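You operate a simulated robot arm through the tools that you are given. There is no shell and no other tool.

You are at the controls of a simulated robot arm. One attempt, no reset.

Task
Tape twice round the top edge of the coil on the lift, then swing the arm out and switch off.
Fine: white tape; free the lock lever and leave it free; lift at that mark of the height plate; arm out while the lift moves; leave the turns knob.

Only the result counts: the job must be done as asked and must still hold three seconds after the hand-in. Knocking over, shifting, dropping, spilling or breaking anything else fails it.

Robot
A 6-joint arm with a two-finger gripper, fixed in place. Base frame: the origin is on the floor under the middle of its stand, x ahead of it, y to its left, z up. Lengths are in mm, angles in degrees, forces in N, time in s.
With the tool pointing down near the work surface it reaches from about 140 to 900 mm from the base axis. Its first joint turns from -166.0 to 166.0 degrees. Payload 3.43 kg.
Tool frame: the origin (TCP) lies between the finger pads and is the grasp point; the fingertips stand 20 mm ahead of it; z points along the fingers, y is the line along which they close. The gripper opens to 190 mm; its body begins 248 mm behind the TCP.
Orientation is that of the tool frame in the base frame, as a unit quaternion [x, y, z, w]. With the fingers straight down and closing along the base's y, the tool's x points along the base's -x, its y along +y and its z along -z.

Tools
- The arm moves only by the tool apply_moves. Its argument "rows" is a list of rows, each a list of 3 entries, a list of its own where there are three numbers: the finger opening in mm, from 0 to 190, then the shift along the base's x, y, z in mm, then the turn, a rotation vector about the base's x, y, z in rad. In form: [[fingers, [dx, dy, dz], [wx, wy, wz]], ...]. A call has 1 to 20 rows; each row shifts and turns the commanded pose from where the row before left it. Rows are played at 5 a second. More than 50 mm and 8.6 degrees between two rows, or a gripper value outside its range, and nothing of the call is played. A pose out of reach is approached as far as the arm can. The call stops where the force on the tool passes 40 N (or 10 N more than at its start, if that is more) or the arm is blocked; 0.2 s more then pass. Each finger travels about 153 mm/s and halts on what it meets, pressing with about 40 N; the grip force reading is that of the motor and also rises with nothing between the fingers. The clock runs only during rows and for 0.2 s after the last one: add rows that do not move to give the fingers time. The reply holds the time, the measured pose of the TCP, the force on the tool along the base axes, the opening and the grip force, in the units named above and with some noise, with the torque about the TCP (base axes, N m) and any sound that the robot's microphone picked up, and new pictures: "pictures" is both (left out), scene, wrist or none.
- Cameras (640 x 400 px; columns grow to the right, rows downward): "scene" is fixed at [397.6, 651.7, 1436.9]; the picture's right is [-0.94, -0.33, 0.00], its down [-0.13, 0.37, -0.92] and it looks along [0.30, -0.87, -0.39] (base axes); focal length 329 px, centre (320, 200). "wrist" rides on the gripper at [70, -8, -288] in the tool frame; the picture's right is [0.12, 0.99, 0.00], its down [-0.96, 0.12, -0.25] and it looks along [-0.24, 0.03, 0.97] (tool axes); focal length 261 px, centre (320, 200). There is no depth. A picture from a camera that has moved, and an enlarged one, comes with that camera's place and axes in the base frame and with its lens.
- lift_body(by): moves the trunk up (or, below 0, down) by that many mm; the arm rides with it, the base frame stays. It gives what a move gives, with no picture.
- enlarge(camera, box): a new picture of the part [left, top, right, bottom] of that camera's present view, enlarged. It takes no simulated time.
- job_done(): hands the job in; it is judged then, once.

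Places have to be worked out from the pictures, the camera data and where the tool is seen. Open the gripper and draw the arm clear of the work before you hand the job in, unless the task says otherwise.

The tools are called after "Call:" by a JSON object that holds its "op" and its "data". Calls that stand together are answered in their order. apply_moves: Moves the arm, as the interface text tells. Its arguments: {"type":"object","properties":{"rows":{"type":"array","items":{"type":"array"}},"pictures":{"type":"string","enum":["both","scene","wrist","none"]}},"required":["rows"]} The other tools are called the same way: lift_body (by) moves the trunk up or down; enlarge (camera, box) takes an enlarged picture of a part of a camera's view; job_done () hands the job in.

At the start:

```text
time: 0.0
tool_pos: [662.2, -323.3, 1388.2]
tool_rot: [-0.001, 1.0, 0.0, 0.001]
force: [0.4, 0.0, 0.2]
ft_torque: [-0.05, -0.03, 0.01]
finger_gap: 190.0
grip_force: 0.0
trunk travel left (down, up): [-350.0, 90.0]
```

scene: 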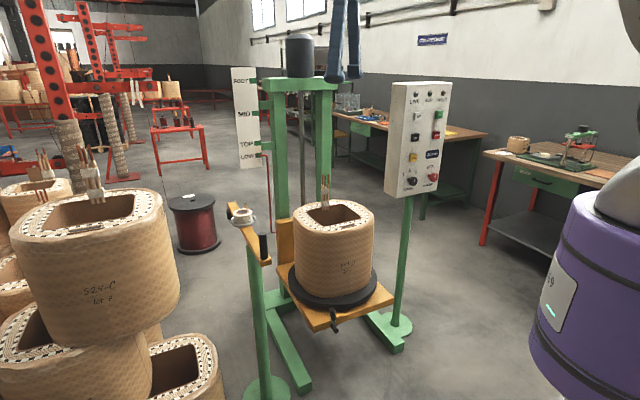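
wrist: 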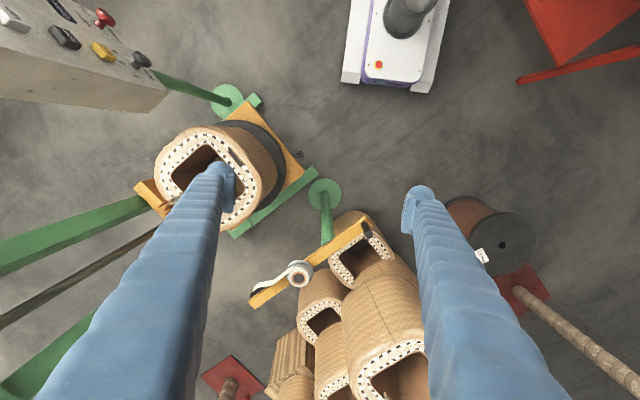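

I start by looking closely at the lift, the panel, the height plate and the taping arm, before moving anything.

Call:
{"op": "enlarge", "data": {"camera": "scene", "box": [380, 75, 460, 205]}}

Call:
{"op": "enlarge", "data": {"camera": "scene", "box": [220, 55, 300, 185]}}

Call:
{"op": "enlarge", "data": {"camera": "scene", "box": [210, 170, 400, 350]}}

Call:
{"op": "enlarge", "data": {"camera": "scene", "box": [215, 185, 295, 275]}}

Call:
{"op": "enlarge", "data": {"camera": "wrist", "box": [240, 170, 410, 320]}}

Call:
{"op": "enlarge", "data": {"camera": "wrist", "box": [0, 0, 180, 110]}}

```text
3.08 times, centred on (420, 140) of scene
camera zoom: at [397.6, 651.7, 1436.9], right [-0.94, -0.33, 0.0], down [-0.13, 0.37, -0.92], along [0.3, -0.87, -0.39], focal length 1012 px, centre (12, 385)
```

zoom: 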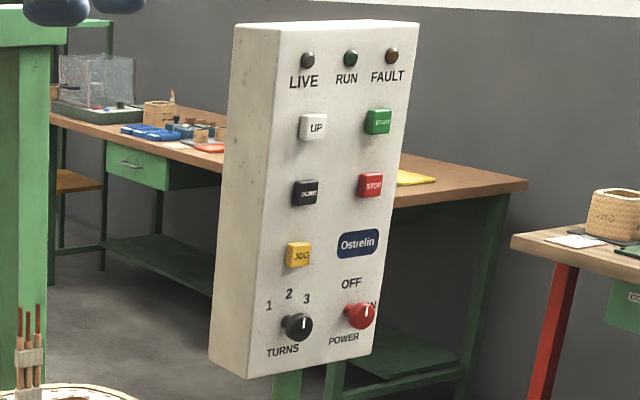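

```text
3.08 times, centred on (260, 120) of scene
camera zoom: at [397.6, 651.7, 1436.9], right [-0.94, -0.33, 0.0], down [-0.13, 0.37, -0.92], along [0.3, -0.87, -0.39], focal length 1012 px, centre (505, 446)
```

zoom: 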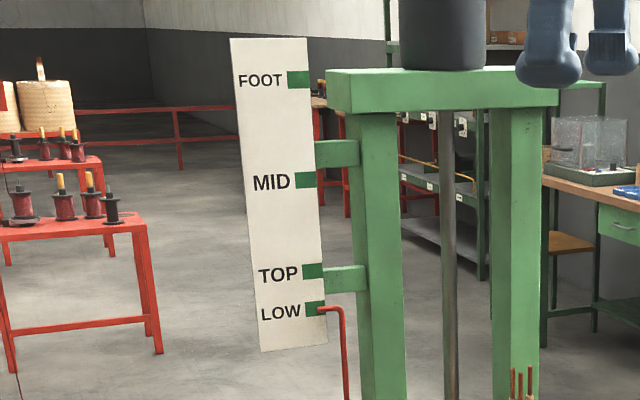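

```text
2.22 times, centred on (305, 260) of scene
camera zoom: at [397.6, 651.7, 1436.9], right [-0.94, -0.33, 0.0], down [-0.13, 0.37, -0.92], along [0.3, -0.87, -0.39], focal length 731 px, centre (353, 67)
```

zoom: 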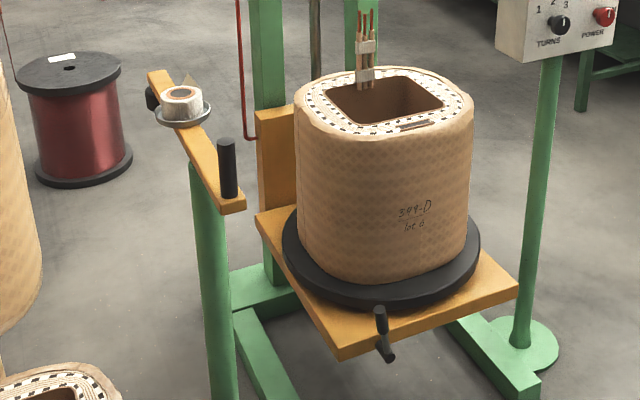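

```text
4.44 times, centred on (255, 230) of scene
camera zoom: at [397.6, 651.7, 1436.9], right [-0.94, -0.33, 0.0], down [-0.13, 0.37, -0.92], along [0.3, -0.87, -0.39], focal length 1461 px, centre (609, 67)
```

zoom: 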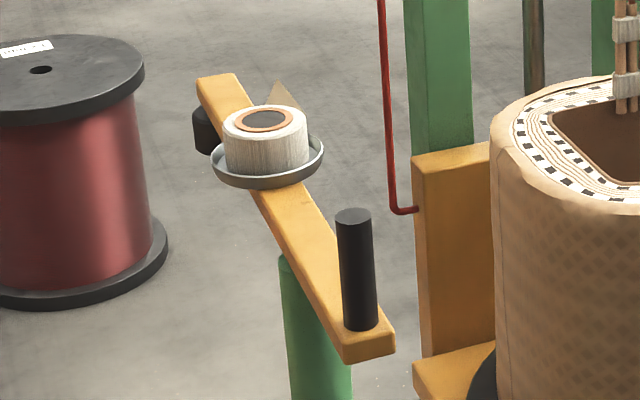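

```text
2.67 times, centred on (325, 245) of wrist
camera zoom: at [593.2, -331.1, 1676.8], right [-0.12, 0.99, 0.0], down [0.96, 0.12, 0.25], along [0.24, 0.03, -0.97], focal length 695 px, centre (307, 80)
```

zoom: 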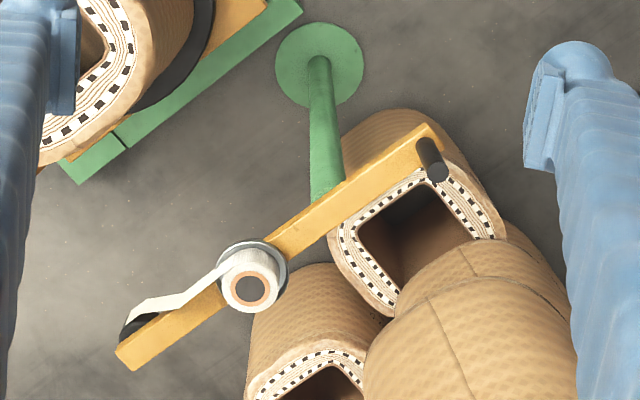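

```text
3.56 times, centred on (90, 55) of wrist
camera zoom: at [593.2, -331.1, 1676.8], right [-0.12, 0.99, 0.0], down [0.96, 0.12, 0.25], along [0.24, 0.03, -0.97], focal length 927 px, centre (1138, 716)
```

zoom: 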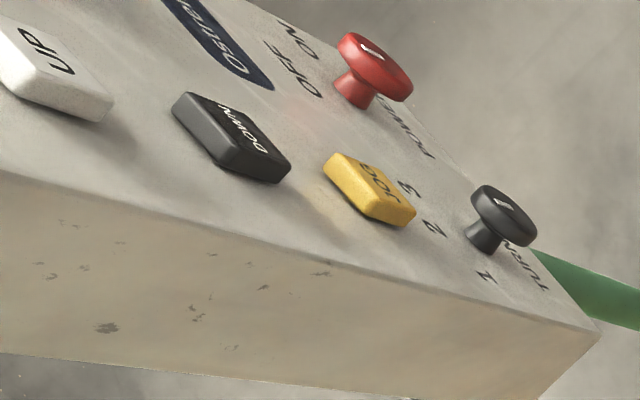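

The panel shows two rotary knobs and five buttons, and the red pointer is at LOW. I need sharper readings of the knobs, the lamps, the lock lever and the roller end of the taping arm.

Call:
{"op": "enlarge", "data": {"camera": "scene", "box": [400, 165, 445, 195]}}

Call:
{"op": "enlarge", "data": {"camera": "scene", "box": [405, 83, 450, 113]}}

Call:
{"op": "enlarge", "data": {"camera": "scene", "box": [400, 105, 448, 137]}}

Call:
{"op": "enlarge", "data": {"camera": "scene", "box": [305, 290, 365, 340]}}

Call:
{"op": "enlarge", "data": {"camera": "scene", "box": [245, 135, 285, 165]}}

Call:
{"op": "enlarge", "data": {"camera": "wrist", "box": [240, 260, 315, 315]}}

Call:
{"op": "enlarge", "data": {"camera": "wrist", "box": [120, 90, 330, 250]}}

Call:
{"op": "enlarge", "data": {"camera": "scene", "box": [0, 140, 240, 400]}}

```text
13.33 times, centred on (422, 180) of scene
camera zoom: at [397.6, 651.7, 1436.9], right [-0.94, -0.33, 0.0], down [-0.13, 0.37, -0.92], along [0.3, -0.87, -0.39], focal length 4384 px, centre (-1047, 467)
```

zoom: 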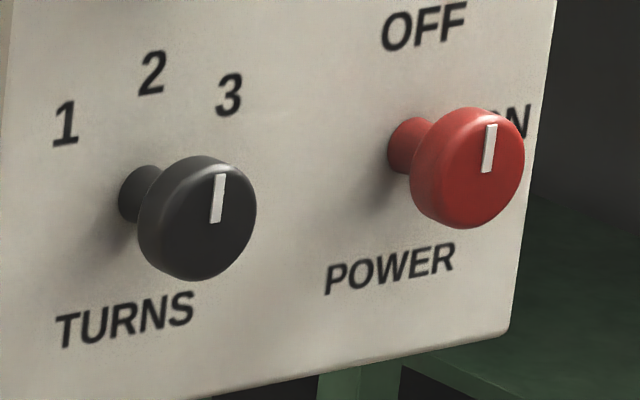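

```text
13.33 times, centred on (428, 98) of scene
camera zoom: at [397.6, 651.7, 1436.9], right [-0.94, -0.33, 0.0], down [-0.13, 0.37, -0.92], along [0.3, -0.87, -0.39], focal length 4384 px, centre (-1113, 1560)
```

zoom: 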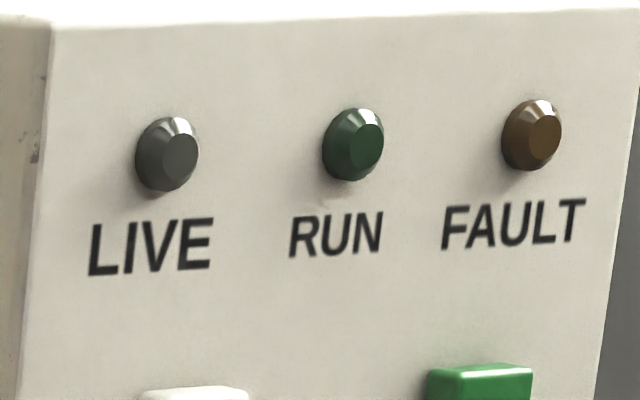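

```text
12.50 times, centred on (424, 121) of scene
camera zoom: at [397.6, 651.7, 1436.9], right [-0.94, -0.33, 0.0], down [-0.13, 0.37, -0.92], along [0.3, -0.87, -0.39], focal length 4110 px, centre (-980, 1188)
```

zoom: 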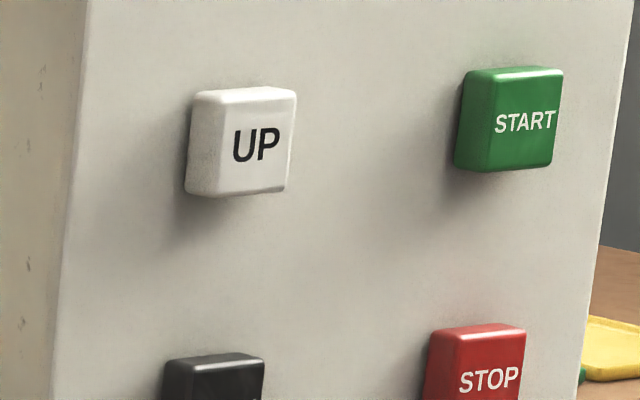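

```text
8.00 times, centred on (335, 315) of scene
camera zoom: at [397.6, 651.7, 1436.9], right [-0.94, -0.33, 0.0], down [-0.13, 0.37, -0.92], along [0.3, -0.87, -0.39], focal length 2630 px, centre (200, -720)
```

zoom: 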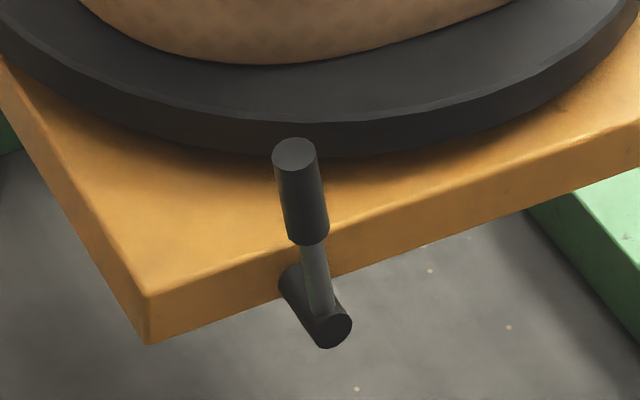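

```text
13.33 times, centred on (265, 150) of scene
camera zoom: at [397.6, 651.7, 1436.9], right [-0.94, -0.33, 0.0], down [-0.13, 0.37, -0.92], along [0.3, -0.87, -0.39], focal length 4384 px, centre (1053, 867)
```

zoom: 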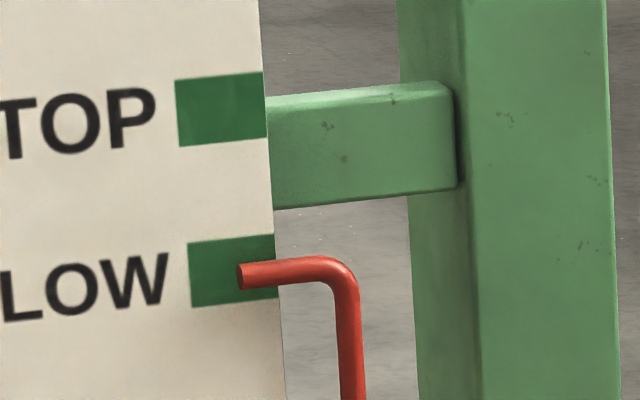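

```text
7.27 times, centred on (278, 288) of wrist
camera zoom: at [593.2, -331.1, 1676.8], right [-0.12, 0.99, 0.0], down [0.96, 0.12, 0.25], along [0.24, 0.03, -0.97], focal length 1896 px, centre (629, -436)
```

zoom: 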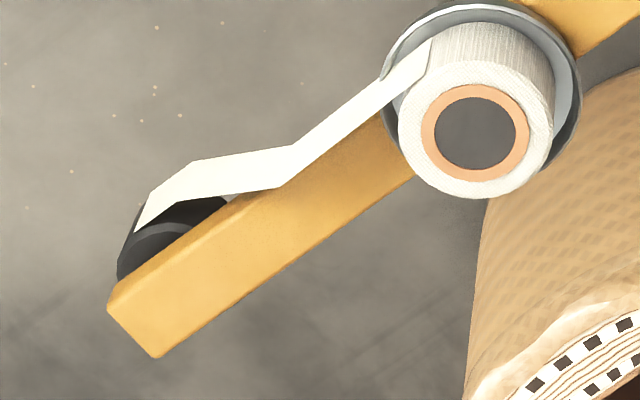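

```text
2.50 times, centred on (225, 170) of wrist
camera zoom: at [593.2, -331.1, 1676.8], right [-0.12, 0.99, 0.0], down [0.96, 0.12, 0.25], along [0.24, 0.03, -0.97], focal length 652 px, centre (558, 275)
```

zoom: 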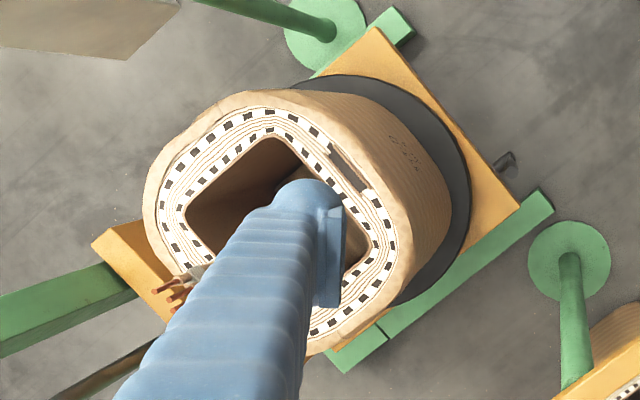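

```text
1.54 times, centred on (120, 270) of scene
camera zoom: at [397.6, 651.7, 1436.9], right [-0.94, -0.33, 0.0], down [-0.13, 0.37, -0.92], along [0.3, -0.87, -0.39], focal length 506 px, centre (628, 92)
```

zoom: 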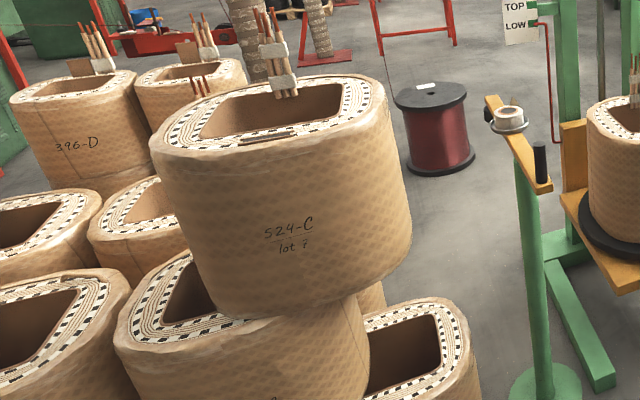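

Both knob marks point straight up, so TURNS reads 2 and POWER reads OFF. The machine faces the robot at about -45°. Next I look closer at the lever from above and at the rest of the lift.

Call:
{"op": "enlarge", "data": {"camera": "wrist", "box": [280, 140, 320, 170]}}

Call:
{"op": "enlarge", "data": {"camera": "wrist", "box": [115, 20, 160, 50]}}

Call:
{"op": "enlarge", "data": {"camera": "scene", "box": [285, 255, 400, 335]}}

Call:
{"op": "enlarge", "data": {"camera": "scene", "box": [290, 170, 380, 235]}}

Call:
{"op": "enlarge", "data": {"camera": "scene", "box": [500, 0, 640, 400]}}

```text
13.33 times, centred on (300, 155) of wrist
camera zoom: at [593.2, -331.1, 1676.8], right [-0.12, 0.99, 0.0], down [0.96, 0.12, 0.25], along [0.24, 0.03, -0.97], focal length 3475 px, centre (587, 800)
```

zoom: 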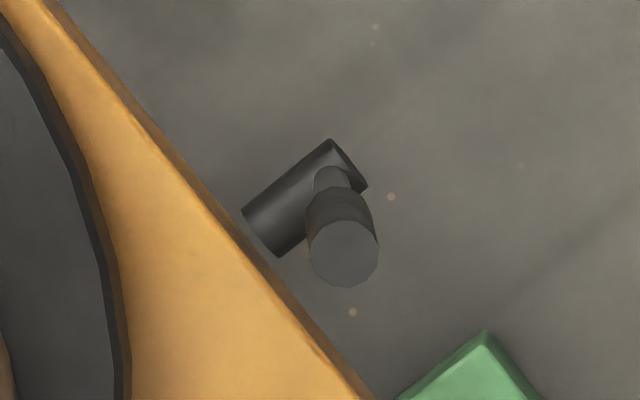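

```text
13.33 times, centred on (138, 35) of wrist
camera zoom: at [593.2, -331.1, 1676.8], right [-0.12, 0.99, 0.0], down [0.96, 0.12, 0.25], along [0.24, 0.03, -0.97], focal length 3475 px, centre (2753, 2400)
```

zoom: 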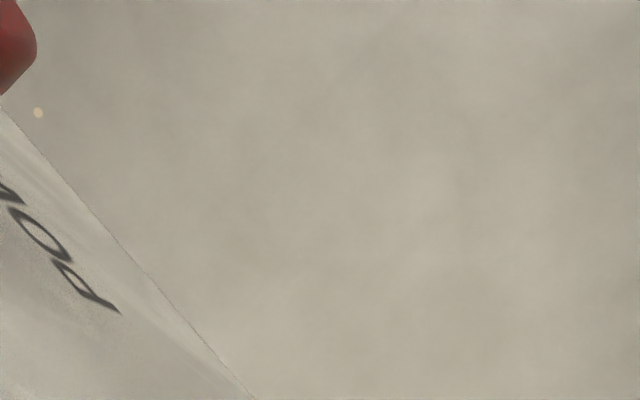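

```text
5.00 times, centred on (342, 295) of scene
camera zoom: at [397.6, 651.7, 1436.9], right [-0.94, -0.33, 0.0], down [-0.13, 0.37, -0.92], along [0.3, -0.87, -0.39], focal length 1644 px, centre (208, -275)
```

zoom: 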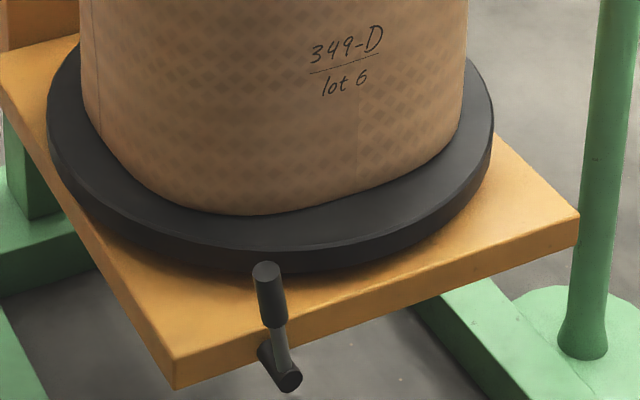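

```text
6.15 times, centred on (335, 202) of scene
camera zoom: at [397.6, 651.7, 1436.9], right [-0.94, -0.33, 0.0], down [-0.13, 0.37, -0.92], along [0.3, -0.87, -0.39], focal length 2023 px, centre (228, 185)
```

zoom: 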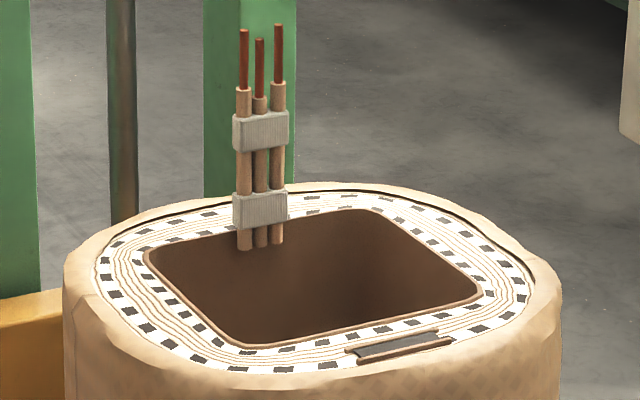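

```text
1.00 times, centred on (570, 200) of scene (not enlarged: the box is as wide or as high as the picture)
camera zoom: at [397.6, 651.7, 1436.9], right [-0.94, -0.33, 0.0], down [-0.13, 0.37, -0.92], along [0.3, -0.87, -0.39], focal length 329 px, centre (70, 200)
```

zoom: 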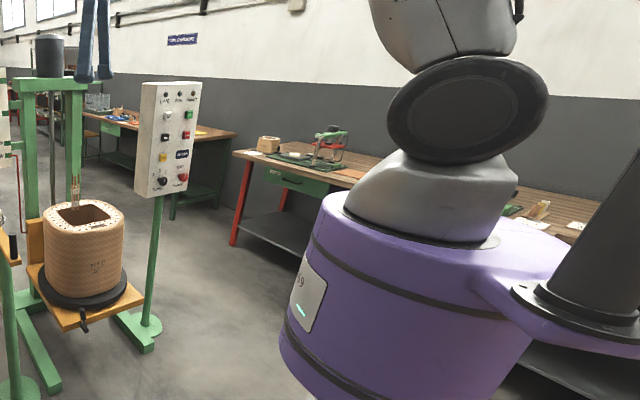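

The lever tilts slightly toward the taping-arm side, and the machine faces the robot along roughly (-0.7, 0.7). I swing the tool to horizontal, pointing at the panel from about 200 mm away, to view it face on.

Call:
{"op": "apply_moves", "data": {"rows": [[190, [-22, -22, -18], [0, 0, -0.1309]], [190, [-22, -22, -18], [0, 0, -0.1309]], [190, [-22, -22, -18], [0, 0, -0.1309]], [190, [-22, -22, -18], [0, 0, -0.1309]], [190, [-22, -22, -18], [0, 0, -0.1309]], [190, [-22, -22, -18], [0, 0, -0.1309]], [190, [-22, -22, -18], [-0.0926, -0.0926, 0]], [190, [-22, -22, -18], [-0.0926, -0.0926, 0]], [190, [-22, -22, -18], [-0.0926, -0.0926, 0]], [190, [-22, -22, -18], [-0.0926, -0.0926, 0]], [190, [-22, -22, -18], [-0.0926, -0.0926, 0]], [190, [-22, -22, -18], [-0.0926, -0.0926, 0]], [190, [-22, -22, -18], [-0.0926, -0.0926, 0]], [190, [-22, -22, -18], [-0.0926, -0.0926, 0]], [190, [-22, -22, -18], [-0.0926, -0.0926, 0]], [190, [-22, -22, -18], [-0.0926, -0.0926, 0]], [190, [-22, -22, -18], [-0.0926, -0.0926, 0]], [190, [-22, -22, -18], [-0.0926, -0.0926, 0]]]}}

```text
time: 3.8
tool_pos: [332.5, -668.2, 1231.3]
tool_rot: [0.298, 0.763, -0.15, 0.554]
force: [0.2, 0.9, -0.1]
ft_torque: [0.0, -0.08, 0.18]
finger_gap: 189.9
grip_force: 0.0
out of reach, approached as far as the arm can: row 10, 11, 12, 13, 16, 17, 18
trunk travel left (down, up): [-350.0, 90.0]
camera wrist: at [96.8, -492.0, 1263.4], right [0.59, 0.81, -0.01], down [0.09, -0.05, 1.0], along [0.8, -0.59, -0.1], focal length 261 px, centre (320, 200)
```

scene: 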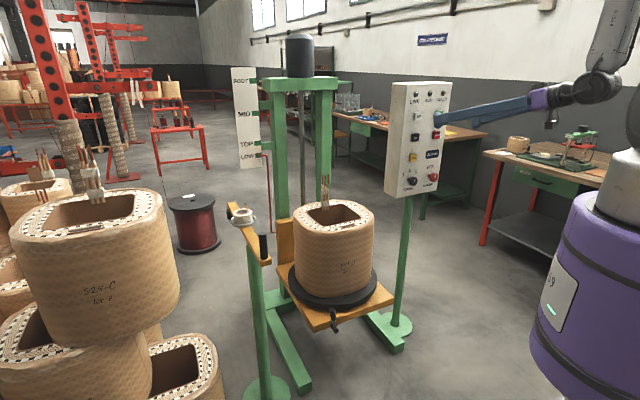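
wrist: 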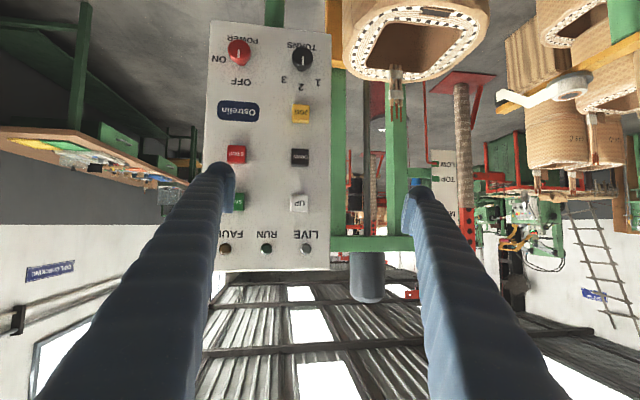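

The arm could not follow all rows; the tool stopped about 20° below horizontal. I check where the commanded pose stands with a still row, and zoom the panel.

Call:
{"op": "apply_moves", "data": {"rows": [[190, [0, 0, 0], [0, 0, 0]], [190, [0, 0, 0], [0, 0, 0]]]}}

Call:
{"op": "enlarge", "data": {"camera": "wrist", "box": [200, 15, 340, 275]}}

Call:
{"op": "enlarge", "data": {"camera": "scene", "box": [430, 0, 640, 140]}}

```text
time: 4.4
tool_pos: [335.6, -666.8, 1230.4]
tool_rot: [0.298, 0.764, -0.149, 0.552]
force: [-0.4, -1.2, -0.2]
ft_torque: [-0.02, -0.11, 0.12]
finger_gap: 190.0
grip_force: 0.0
trunk travel left (down, up): [-350.0, 90.0]
camera wrist: at [98.5, -491.8, 1263.5], right [0.59, 0.81, -0.01], down [0.09, -0.05, 0.99], along [0.8, -0.59, -0.1], focal length 261 px, centre (320, 200)
```

scene: 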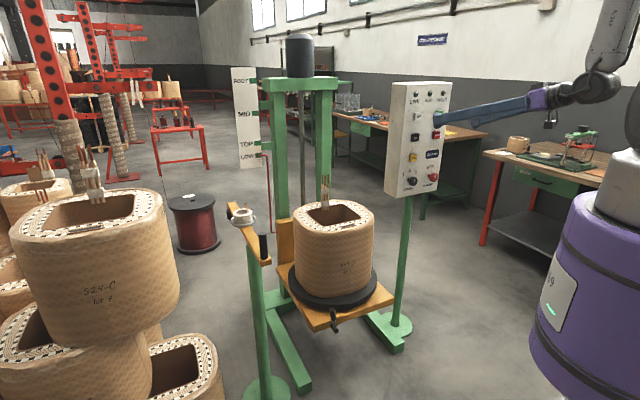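
wrist: 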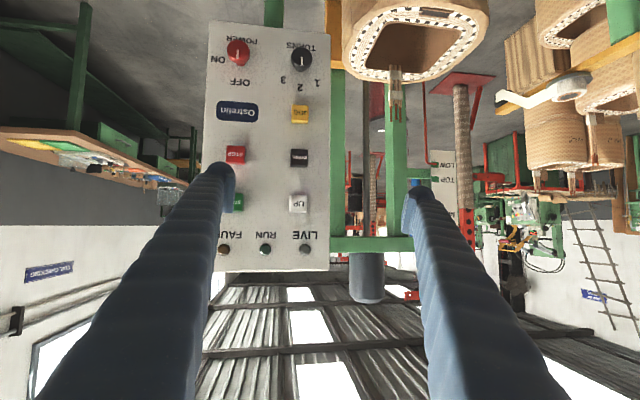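

```text
1.54 times, centred on (270, 145) of wrist
camera zoom: at [98.5, -491.8, 1263.5], right [0.59, 0.81, -0.01], down [0.09, -0.05, 0.99], along [0.8, -0.59, -0.1], focal length 401 px, centre (397, 285)
```

zoom: 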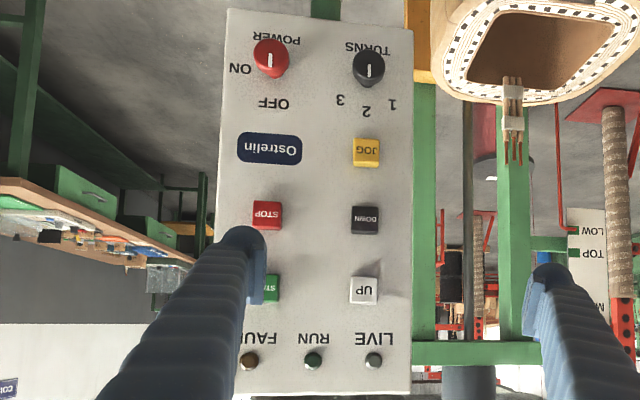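

```text
2.86 times, centred on (535, 70) of scene
camera zoom: at [397.6, 651.7, 1436.9], right [-0.94, -0.33, 0.0], down [-0.13, 0.37, -0.92], along [0.3, -0.87, -0.39], focal length 939 px, centre (-294, 571)
```

zoom: 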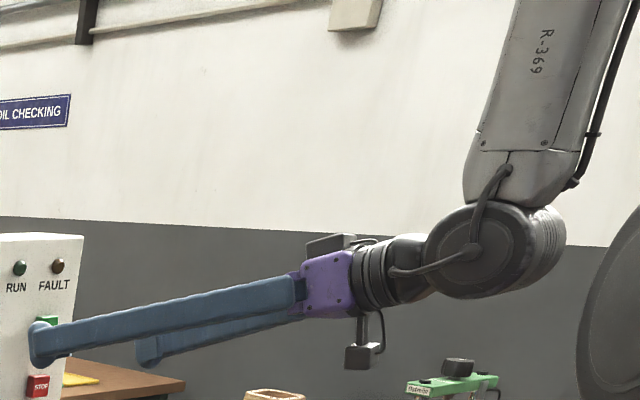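

POWER is at OFF and TURNS at 2 (upside-down view), so one START gives two turns. The horizontal tool needs a lower shoulder, so I lower the trunk; the tool is about 190 mm clear of the panel.

Call:
{"op": "lift_body", "data": {"by": -300}}

```text
time: 7.4
tool_pos: [335.5, -666.5, 932.1]
tool_rot: [0.298, 0.763, -0.151, 0.553]
force: [0.2, -0.3, -0.2]
ft_torque: [0.0, 0.0, 0.02]
finger_gap: 189.9
grip_force: 0.0
trunk travel left (down, up): [-50.0, 390.0]
```

The trunk is down and the tool is at (335, -667, 932). I now level the tool, pointing along (0.707, -0.707, 0), and bring it in front of the POWER knob, which I judge to be near (383, -895, 938).

Call:
{"op": "apply_moves", "data": {"rows": [[190, [-18, -27, 2], [-0.0769, -0.049, -0.0316]], [190, [-18, -27, 2], [-0.0769, -0.049, -0.0316]], [190, [-18, -27, 2], [-0.0769, -0.049, -0.0316]], [190, [-18, -27, 2], [-0.0769, -0.049, -0.0316]], [190, [0, 0, 0], [0, 0, 0]]]}}

```text
time: 8.6
tool_pos: [251.4, -842.9, 1000.8]
tool_rot: [0.274, 0.655, -0.259, 0.654]
force: [-0.3, 0.2, -0.5]
ft_torque: [-0.04, -0.06, 0.06]
finger_gap: 190.2
grip_force: 0.1
out of reach, approached as far as the arm can: row 1, 2, 3, 4
trunk travel left (down, up): [-50.0, 390.0]
camera wrist: at [42.0, -645.5, 933.5], right [0.69, 0.71, -0.1], down [-0.1, 0.24, 0.97], along [0.71, -0.66, 0.24], focal length 261 px, centre (320, 200)
```

scene: 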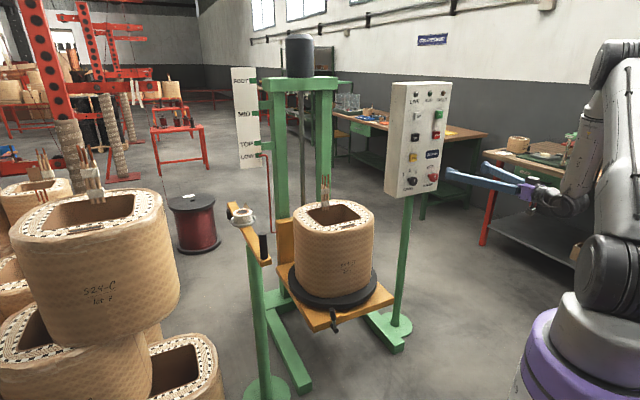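
wrist: 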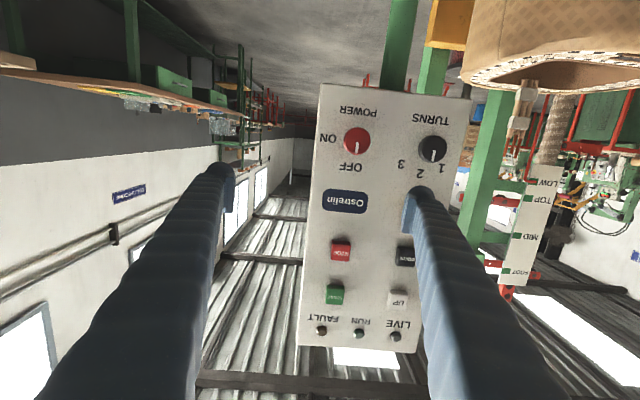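

The wrist hit its inner reach limit (wrist too close to the shoulder at this height), though the tool is now level and about 130 mm off the panel. I raise the trunk 200 mm so the wrist hangs below the shoulder and has room.

Call:
{"op": "lift_body", "data": {"by": 200}}

```text
time: 10.8
tool_pos: [252.6, -841.8, 1201.0]
tool_rot: [0.274, 0.656, -0.26, 0.654]
force: [0.3, 0.7, -0.3]
ft_torque: [0.0, 0.01, -0.01]
finger_gap: 189.9
grip_force: 0.0
trunk travel left (down, up): [-250.0, 190.0]
```

Now I come down and back to about 170 mm in front of the POWER knob for a close look.

Call:
{"op": "apply_moves", "data": {"rows": [[190, [2, 14, -43], [0, 0, 0]], [190, [2, 14, -43], [0, 0, 0]], [190, [2, 14, -43], [0, 0, 0]], [190, [2, 12, -43], [0, 0, 0]], [190, [1, 10, -43], [0, 0, 0]], [190, [1, 3, -41], [0, 0, 0]], [190, [0, 0, 0], [0, 0, 0]]]}}

```text
time: 12.4
tool_pos: [233.9, -920.6, 1021.7]
tool_rot: [0.276, 0.656, -0.251, 0.656]
force: [0.0, 0.0, -0.5]
ft_torque: [-0.06, -0.07, 0.01]
finger_gap: 190.2
grip_force: 0.2
out of reach, approached as far as the arm can: row 1, 2, 3, 4, 5, 6
trunk travel left (down, up): [-250.0, 190.0]
camera wrist: at [21.2, -724.7, 955.9], right [0.69, 0.72, -0.09], down [-0.11, 0.22, 0.97], along [0.72, -0.66, 0.23], focal length 261 px, centre (320, 200)
```

scene: 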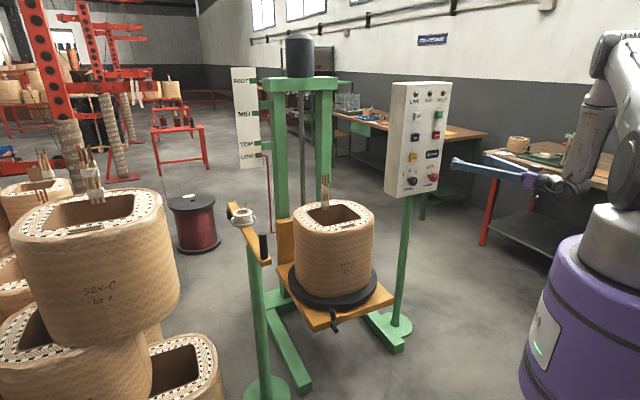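
wrist: 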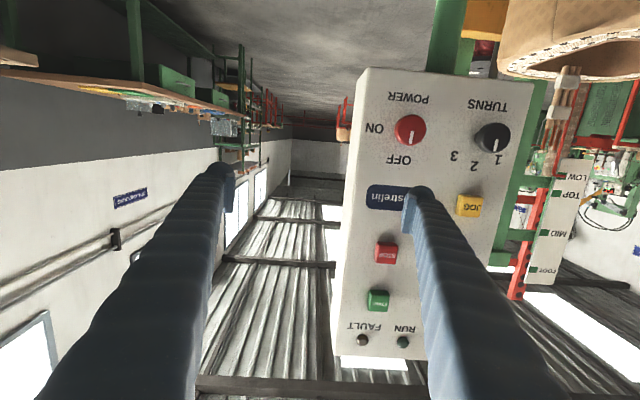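

The arm still slides outward instead of retracting, so another joint limit is acting. I zoom on the arm itself to understand its wrist.

Call:
{"op": "enlarge", "data": {"camera": "scene", "box": [450, 20, 640, 300]}}

Call:
{"op": "enlarge", "data": {"camera": "scene", "box": [520, 20, 640, 210]}}

Call:
{"op": "enlarge", "data": {"camera": "scene", "box": [440, 140, 600, 220]}}

```text
1.43 times, centred on (545, 160) of scene
camera zoom: at [397.6, 651.7, 1436.9], right [-0.94, -0.33, 0.0], down [-0.13, 0.37, -0.92], along [0.3, -0.87, -0.39], focal length 470 px, centre (-1, 257)
```

zoom: 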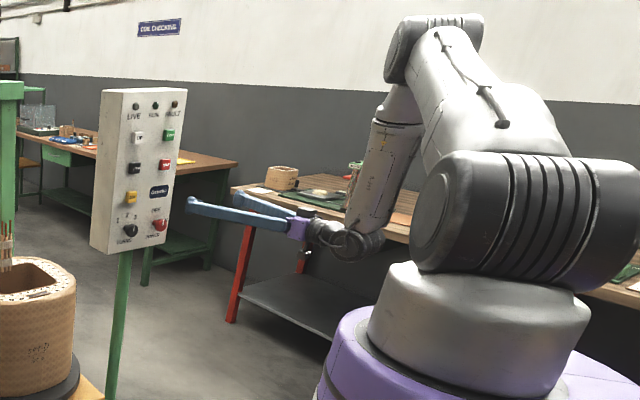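

```text
2.11 times, centred on (580, 115) of scene
camera zoom: at [397.6, 651.7, 1436.9], right [-0.94, -0.33, 0.0], down [-0.13, 0.37, -0.92], along [0.3, -0.87, -0.39], focal length 692 px, centre (-227, 379)
```

zoom: 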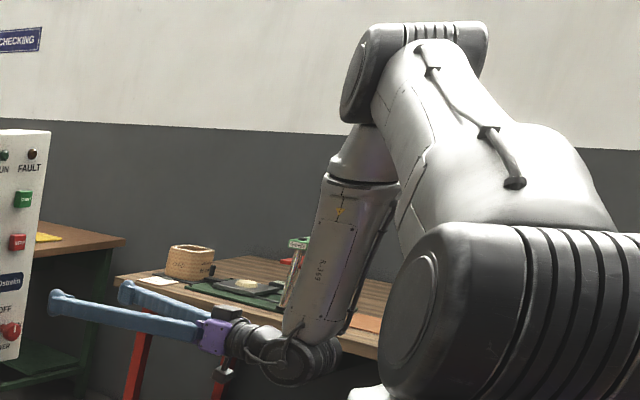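

```text
4.00 times, centred on (520, 180) of scene
camera zoom: at [397.6, 651.7, 1436.9], right [-0.94, -0.33, 0.0], down [-0.13, 0.37, -0.92], along [0.3, -0.87, -0.39], focal length 1315 px, centre (-480, 280)
```

zoom: 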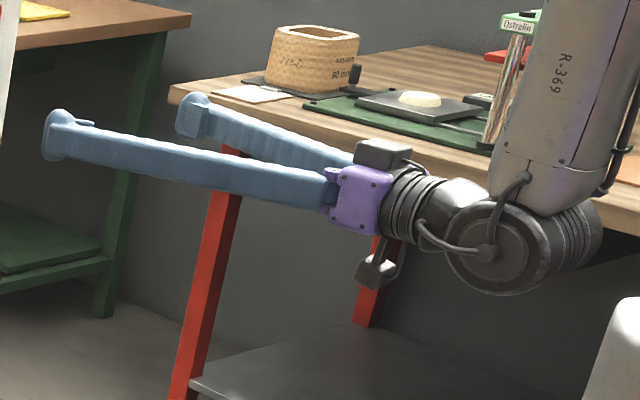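

The stuck poses share a tool heading about 50° away from the arm's plane, so I suspect a forearm-roll limit. I go to a nearer standoff, about 110 mm before the POWER knob, where that angle is smaller.

Call:
{"op": "apply_moves", "data": {"rows": [[190, [18, 26, -15], [0, 0, 0]], [190, [18, 26, -15], [0, 0, 0]], [190, [18, 26, -15], [0, 0, 0]], [190, [18, 26, -15], [0, 0, 0]], [190, [0, 0, 0], [0, 0, 0]]]}}

```text
time: 13.6
tool_pos: [286.2, -931.1, 995.2]
tool_rot: [0.276, 0.657, -0.245, 0.658]
force: [0.2, 0.1, 0.1]
ft_torque: [-0.01, -0.02, 0.07]
finger_gap: 190.0
grip_force: 0.1
out of reach, approached as far as the arm can: row 1, 2, 3, 4
trunk travel left (down, up): [-250.0, 190.0]
camera wrist: at [74.4, -735.4, 929.7], right [0.68, 0.72, -0.08], down [-0.12, 0.22, 0.97], along [0.72, -0.65, 0.23], focal length 261 px, centre (320, 200)
```

scene: 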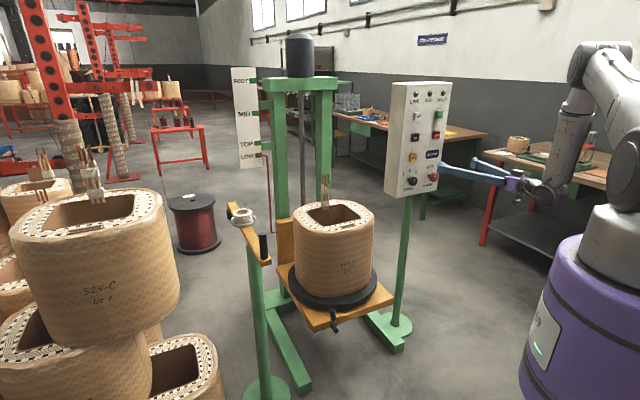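
wrist: 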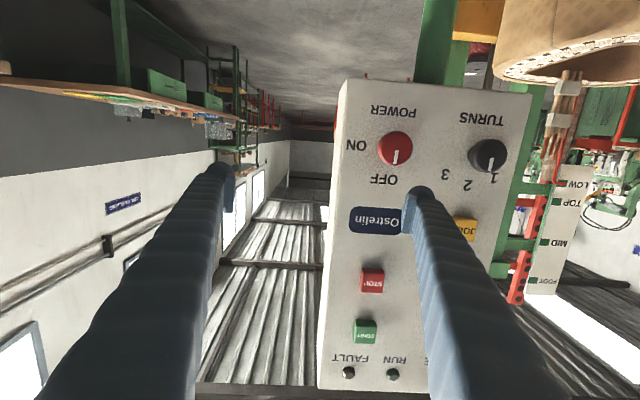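

The numbers fit a wrist-bend limit of roughly 80° between forearm and tool, so a lower shoulder makes the forearm flatter and relieves it. I lower the trunk fully; the tool stays clear of the panel and its post.

Call:
{"op": "lift_body", "data": {"by": -250}}

```text
time: 16.1
tool_pos: [287.0, -929.0, 745.7]
tool_rot: [0.276, 0.656, -0.246, 0.658]
force: [0.0, -0.3, -0.2]
ft_torque: [-0.04, 0.01, 0.03]
finger_gap: 190.1
grip_force: 0.0
trunk travel left (down, up): [0.0, 440.0]
```

I pitch the tool 12° downward, which eases the wrist, and come up to about 80 mm in front of the POWER knob.

Call:
{"op": "apply_moves", "data": {"rows": [[190, [-10, 12, 25], [0.0742, 0.0742, -0.015]], [190, [-10, 12, 25], [0.0742, 0.0742, -0.015]], [190, [15, 17, 36], [0, 0, 0]], [190, [15, 17, 36], [0, 0, 0]], [190, [15, 17, 36], [0, 0, 0]], [190, [15, 17, 36], [0, 0, 0]], [190, [0, 0, 0], [0, 0, 0]]]}}

```text
time: 17.8
tool_pos: [327.0, -837.1, 939.5]
tool_rot: [0.315, 0.716, -0.227, 0.581]
force: [-0.4, 0.9, -0.2]
ft_torque: [0.04, 0.04, -0.05]
finger_gap: 190.1
grip_force: 0.0
trunk travel left (down, up): [0.0, 440.0]
camera wrist: at [115.1, -629.1, 935.5], right [0.69, 0.72, -0.08], down [0.03, 0.07, 1.0], along [0.72, -0.69, 0.03], focal length 261 px, centre (320, 200)
```

scene: 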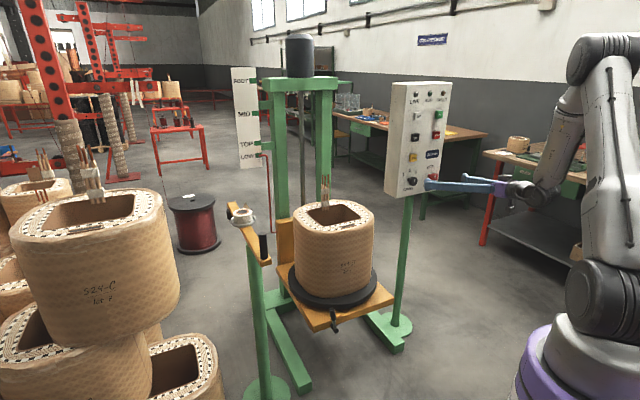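
wrist: 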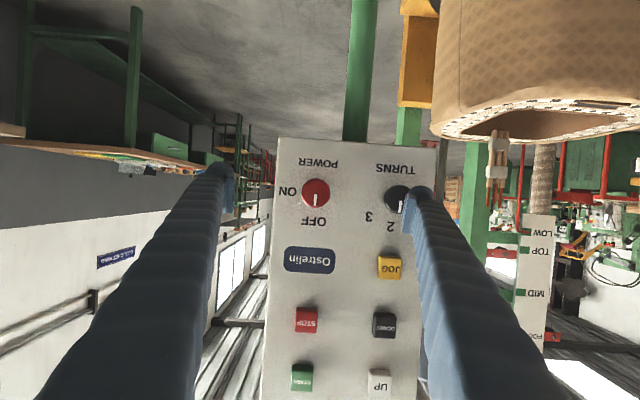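

The tool arrived cleanly; the POWER knob face triangulates to about (376, -889, 937). I zoom to measure the knob, its mark and the button positions exactly.

Call:
{"op": "enlarge", "data": {"camera": "wrist", "box": [270, 140, 440, 246]}}

Call:
{"op": "enlarge", "data": {"camera": "wrist", "box": [255, 240, 425, 400]}}

Call:
{"op": "enlarge", "data": {"camera": "scene", "box": [395, 160, 505, 220]}}

```text
3.76 times, centred on (355, 193) of wrist
camera zoom: at [115.1, -629.1, 935.5], right [0.69, 0.72, -0.08], down [0.03, 0.07, 1.0], along [0.72, -0.69, 0.03], focal length 981 px, centre (188, 226)
```

zoom: 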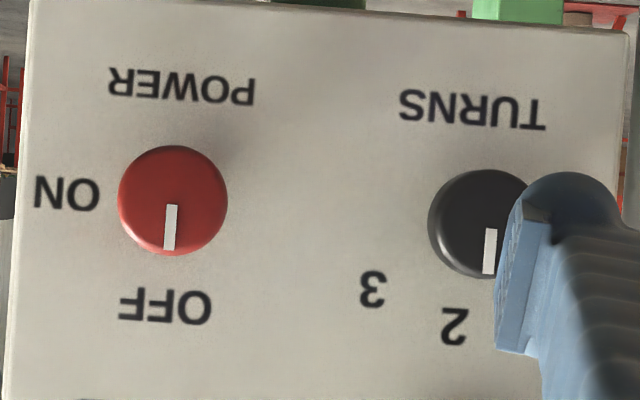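

```text
2.50 times, centred on (340, 320) of wrist
camera zoom: at [115.1, -629.1, 935.5], right [0.69, 0.72, -0.08], down [0.03, 0.07, 1.0], along [0.72, -0.69, 0.03], focal length 652 px, centre (270, -100)
```

zoom: 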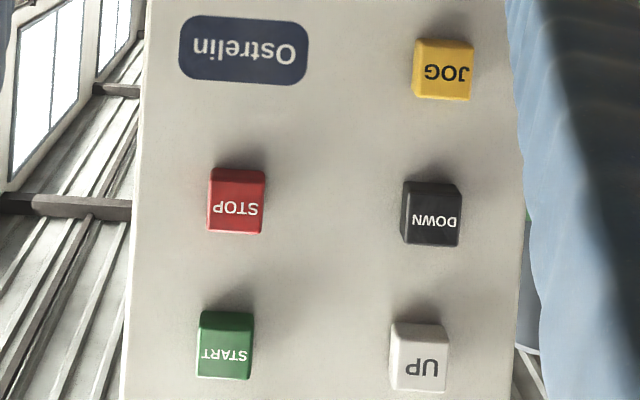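

```text
5.82 times, centred on (450, 190) of scene
camera zoom: at [397.6, 651.7, 1436.9], right [-0.94, -0.33, 0.0], down [-0.13, 0.37, -0.92], along [0.3, -0.87, -0.39], focal length 1913 px, centre (-436, 258)
```

zoom: 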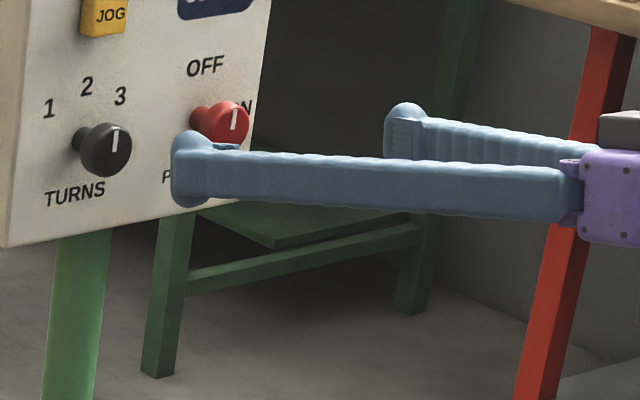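

The knob is about 41 mm across, TURNS sits 117 mm to its left, and ON is a quarter turn clockwise. I narrow the fingers to 70 mm, reduce the pitch, and pre-roll the tool by -45° so that the quarter turn ends at +45°.

Call:
{"op": "apply_moves", "data": {"rows": [[150, [0, 0, 0], [-0.0742, -0.0742, 0]], [100, [0, 0, 0], [-0.0919, 0.0921, 0.0154]], [70, [0, 0, 0], [-0.0919, 0.0921, 0.0154]], [70, [0, 0, 0], [-0.0919, 0.0921, 0.0154]], [70, [0, 0, 0], [-0.0919, 0.0921, 0.0154]], [70, [0, 0, 0], [-0.0919, 0.0921, 0.0154]], [70, [0, 0, 0], [-0.0919, 0.0921, 0.0154]], [70, [0, 0, 0], [0, 0, 0]]]}}

```text
time: 19.6
tool_pos: [286.0, -979.1, 1093.2]
tool_rot: [0.029, 0.783, -0.393, 0.481]
force: [0.1, 0.1, 0.5]
ft_torque: [0.0, -0.01, 0.0]
finger_gap: 69.7
grip_force: 0.2
out of reach, approached as far as the arm can: row 2, 3, 4, 5, 6, 7
trunk travel left (down, up): [0.0, 440.0]
camera wrist: at [35.3, -822.2, 1109.9], right [0.36, 0.65, -0.67], down [0.38, 0.56, 0.74], along [0.85, -0.52, -0.05], focal length 261 px, centre (320, 200)
```

scene: 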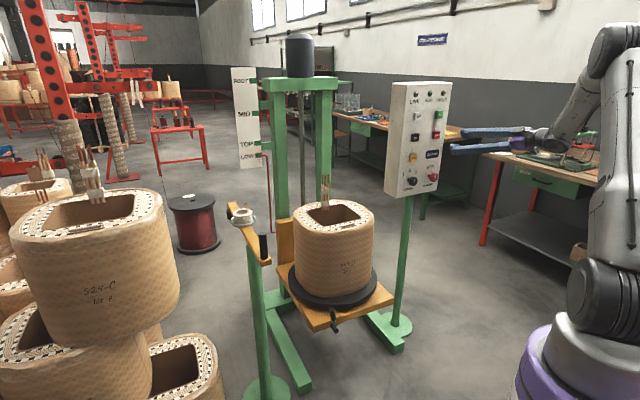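
wrist: 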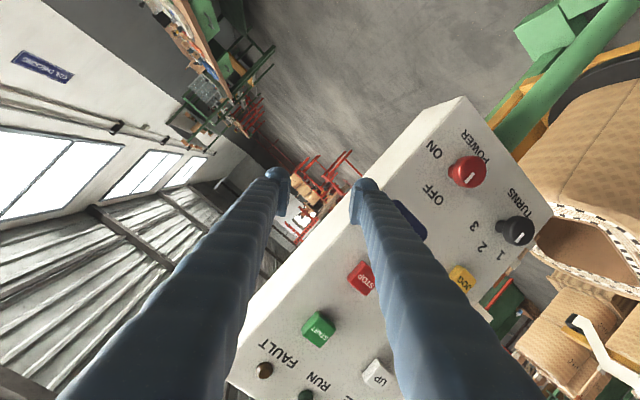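

That roll hit the flange joint's stop (all stuck poses fit one flange limit), so rolling the other way is free and an upright camera-on-top pose is best. The fingers are now beside the panel's right edge, so I back away first while rolling in the positive direction.

Call:
{"op": "apply_moves", "data": {"rows": [[70, [-25, 25, 0], [0.073, -0.0643, -0.0228]], [70, [-25, 25, 0], [0.073, -0.0643, -0.0228]], [70, [-25, 25, 0], [0.073, -0.0643, -0.0228]], [70, [-25, 25, 0], [0.073, -0.0643, -0.0228]], [70, [0, 0, 0], [0, 0, 0]]]}}

```text
time: 20.8
tool_pos: [186.4, -879.0, 1093.6]
tool_rot: [0.187, 0.754, -0.313, 0.546]
force: [-0.3, 0.3, -0.5]
ft_torque: [-0.02, 0.03, 0.02]
finger_gap: 70.0
grip_force: 0.0
trunk travel left (down, up): [0.0, 440.0]
camera wrist: at [-45.7, -693.8, 1089.4], right [0.58, 0.72, -0.38], down [0.22, 0.31, 0.93], along [0.79, -0.62, 0.02], focal length 261 px, centre (320, 200)
```

scene: 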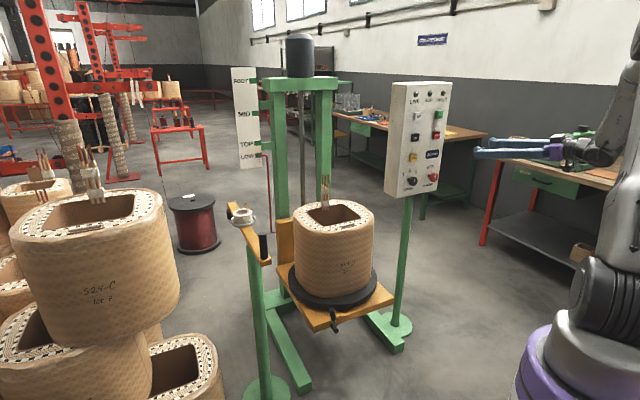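
wrist: 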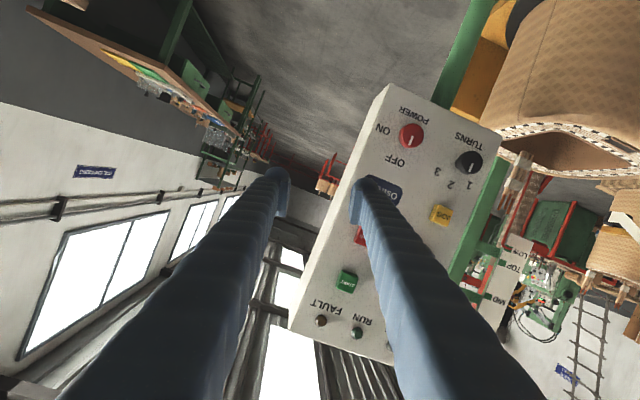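

No reach trouble now, so the flange limit was the cause. I roll on in the positive direction to get the camera on top, moving toward a standoff in front of the POWER knob.

Call:
{"op": "apply_moves", "data": {"rows": [[70, [4.2, 4.8, -6.7], [0.0989, -0.0947, -0.029]], [70, [4.2, 4.8, -6.7], [0.0989, -0.0947, -0.029]], [70, [4.2, 4.8, -6.7], [0.0989, -0.0947, -0.029]], [70, [4.2, 4.8, -6.7], [0.0989, -0.0947, -0.029]], [70, [4.2, 4.8, -6.7], [0.0989, -0.0947, -0.029]], [70, [4.2, 4.8, -6.7], [0.0989, -0.0947, -0.029]], [70, [4.2, 4.8, -6.7], [0.0989, -0.0947, -0.029]], [70, [4.2, 4.8, -6.7], [0.0989, -0.0947, -0.029]], [70, [4.2, 4.8, -6.7], [0.0989, -0.0947, -0.029]], [70, [4.2, 4.8, -6.7], [0.0989, -0.0947, -0.029]], [70, [4.2, 4.8, -6.7], [0.0989, -0.0947, -0.029]], [70, [4.2, 4.8, -6.7], [0.0989, -0.0947, -0.029]], [70, [4.2, 4.8, -6.7], [0.0989, -0.0947, -0.029]], [70, [4.2, 4.8, -6.7], [0.0989, -0.0947, -0.029]], [70, [4.2, 4.8, -6.7], [0.0989, -0.0947, -0.029]], [70, [4.2, 4.8, -6.7], [0.0989, -0.0947, -0.029]], [70, [4.2, 4.8, -6.7], [0.0989, -0.0947, -0.029]], [70, [4.2, 4.8, -6.7], [0.0989, -0.0947, -0.029]], [70, [4.2, 4.8, -6.7], [0.0989, -0.0947, -0.029]], [70, [4.2, 4.8, -6.7], [0.0989, -0.0947, -0.029]]], "pictures": "none"}}

```text
time: 24.9
tool_pos: [270.2, -783.8, 959.0]
tool_rot: [0.774, -0.057, 0.487, 0.401]
force: [1.2, 0.0, 0.1]
ft_torque: [-0.02, -0.01, -0.01]
finger_gap: 70.0
grip_force: 0.0
trunk travel left (down, up): [0.0, 440.0]
```

Next I finish the roll so that the tool is level with its x axis up, at knob height.

Call:
{"op": "apply_moves", "data": {"rows": [[70, [0, 0, -4.4], [0.0599, -0.1142, -0.0171]], [70, [0, 0, -4.4], [0.0599, -0.1142, -0.0171]], [70, [0, 0, -4.4], [0.0599, -0.1142, -0.0171]], [70, [0, 0, -4.4], [0.0599, -0.1142, -0.0171]], [70, [0, 0, -4.4], [0.0599, -0.1142, -0.0171]], [70, [0, 0, 0], [0, 0, 0]]]}}

```text
time: 26.4
tool_pos: [271.0, -784.1, 938.1]
tool_rot: [0.654, -0.271, 0.653, 0.271]
force: [-0.4, 0.1, 0.0]
ft_torque: [-0.01, -0.02, 0.02]
finger_gap: 69.8
grip_force: 0.1
trunk travel left (down, up): [0.0, 440.0]
camera wrist: at [73.7, -572.8, 1008.3], right [-0.7, -0.7, 0.12], down [-0.26, 0.09, -0.96], along [0.66, -0.71, -0.25], focal length 261 px, centre (320, 200)
```

scene: 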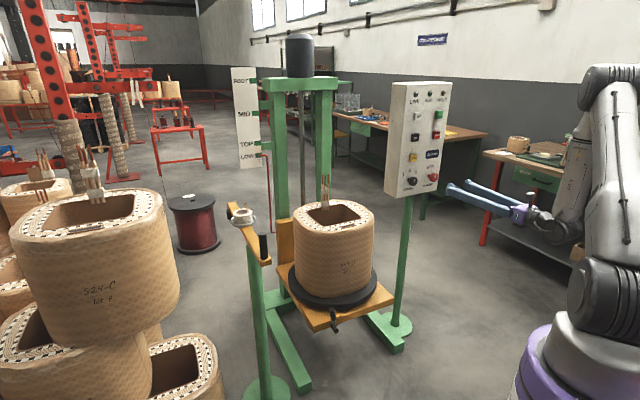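
wrist: 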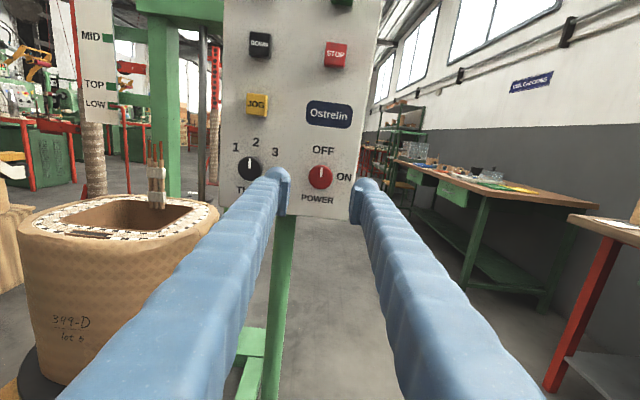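

Now I have an upright, level view with the POWER knob right between the fingertips. I zoom to measure the knob.

Call:
{"op": "enlarge", "data": {"camera": "wrist", "box": [220, 130, 380, 230]}}

Call:
{"op": "enlarge", "data": {"camera": "scene", "box": [395, 150, 555, 250]}}

```text
4.00 times, centred on (300, 180) of wrist
camera zoom: at [73.7, -572.8, 1008.3], right [-0.7, -0.7, 0.12], down [-0.26, 0.09, -0.96], along [0.66, -0.71, -0.25], focal length 1043 px, centre (400, 280)
```

zoom: 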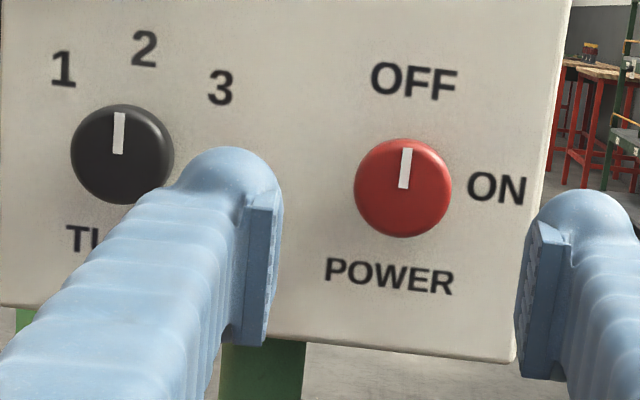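

```text
4.00 times, centred on (475, 200) of scene
camera zoom: at [397.6, 651.7, 1436.9], right [-0.94, -0.33, 0.0], down [-0.13, 0.37, -0.92], along [0.3, -0.87, -0.39], focal length 1315 px, centre (-300, 200)
```

zoom: 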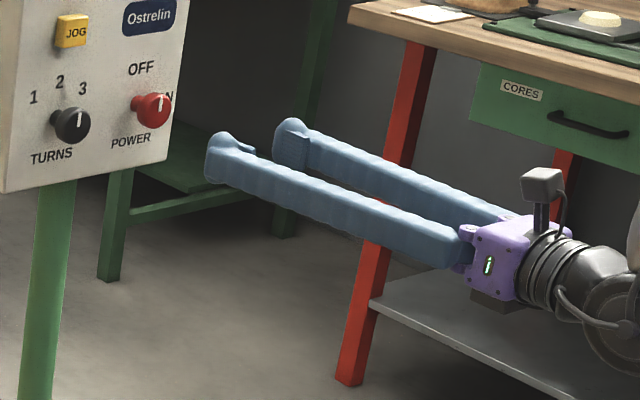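

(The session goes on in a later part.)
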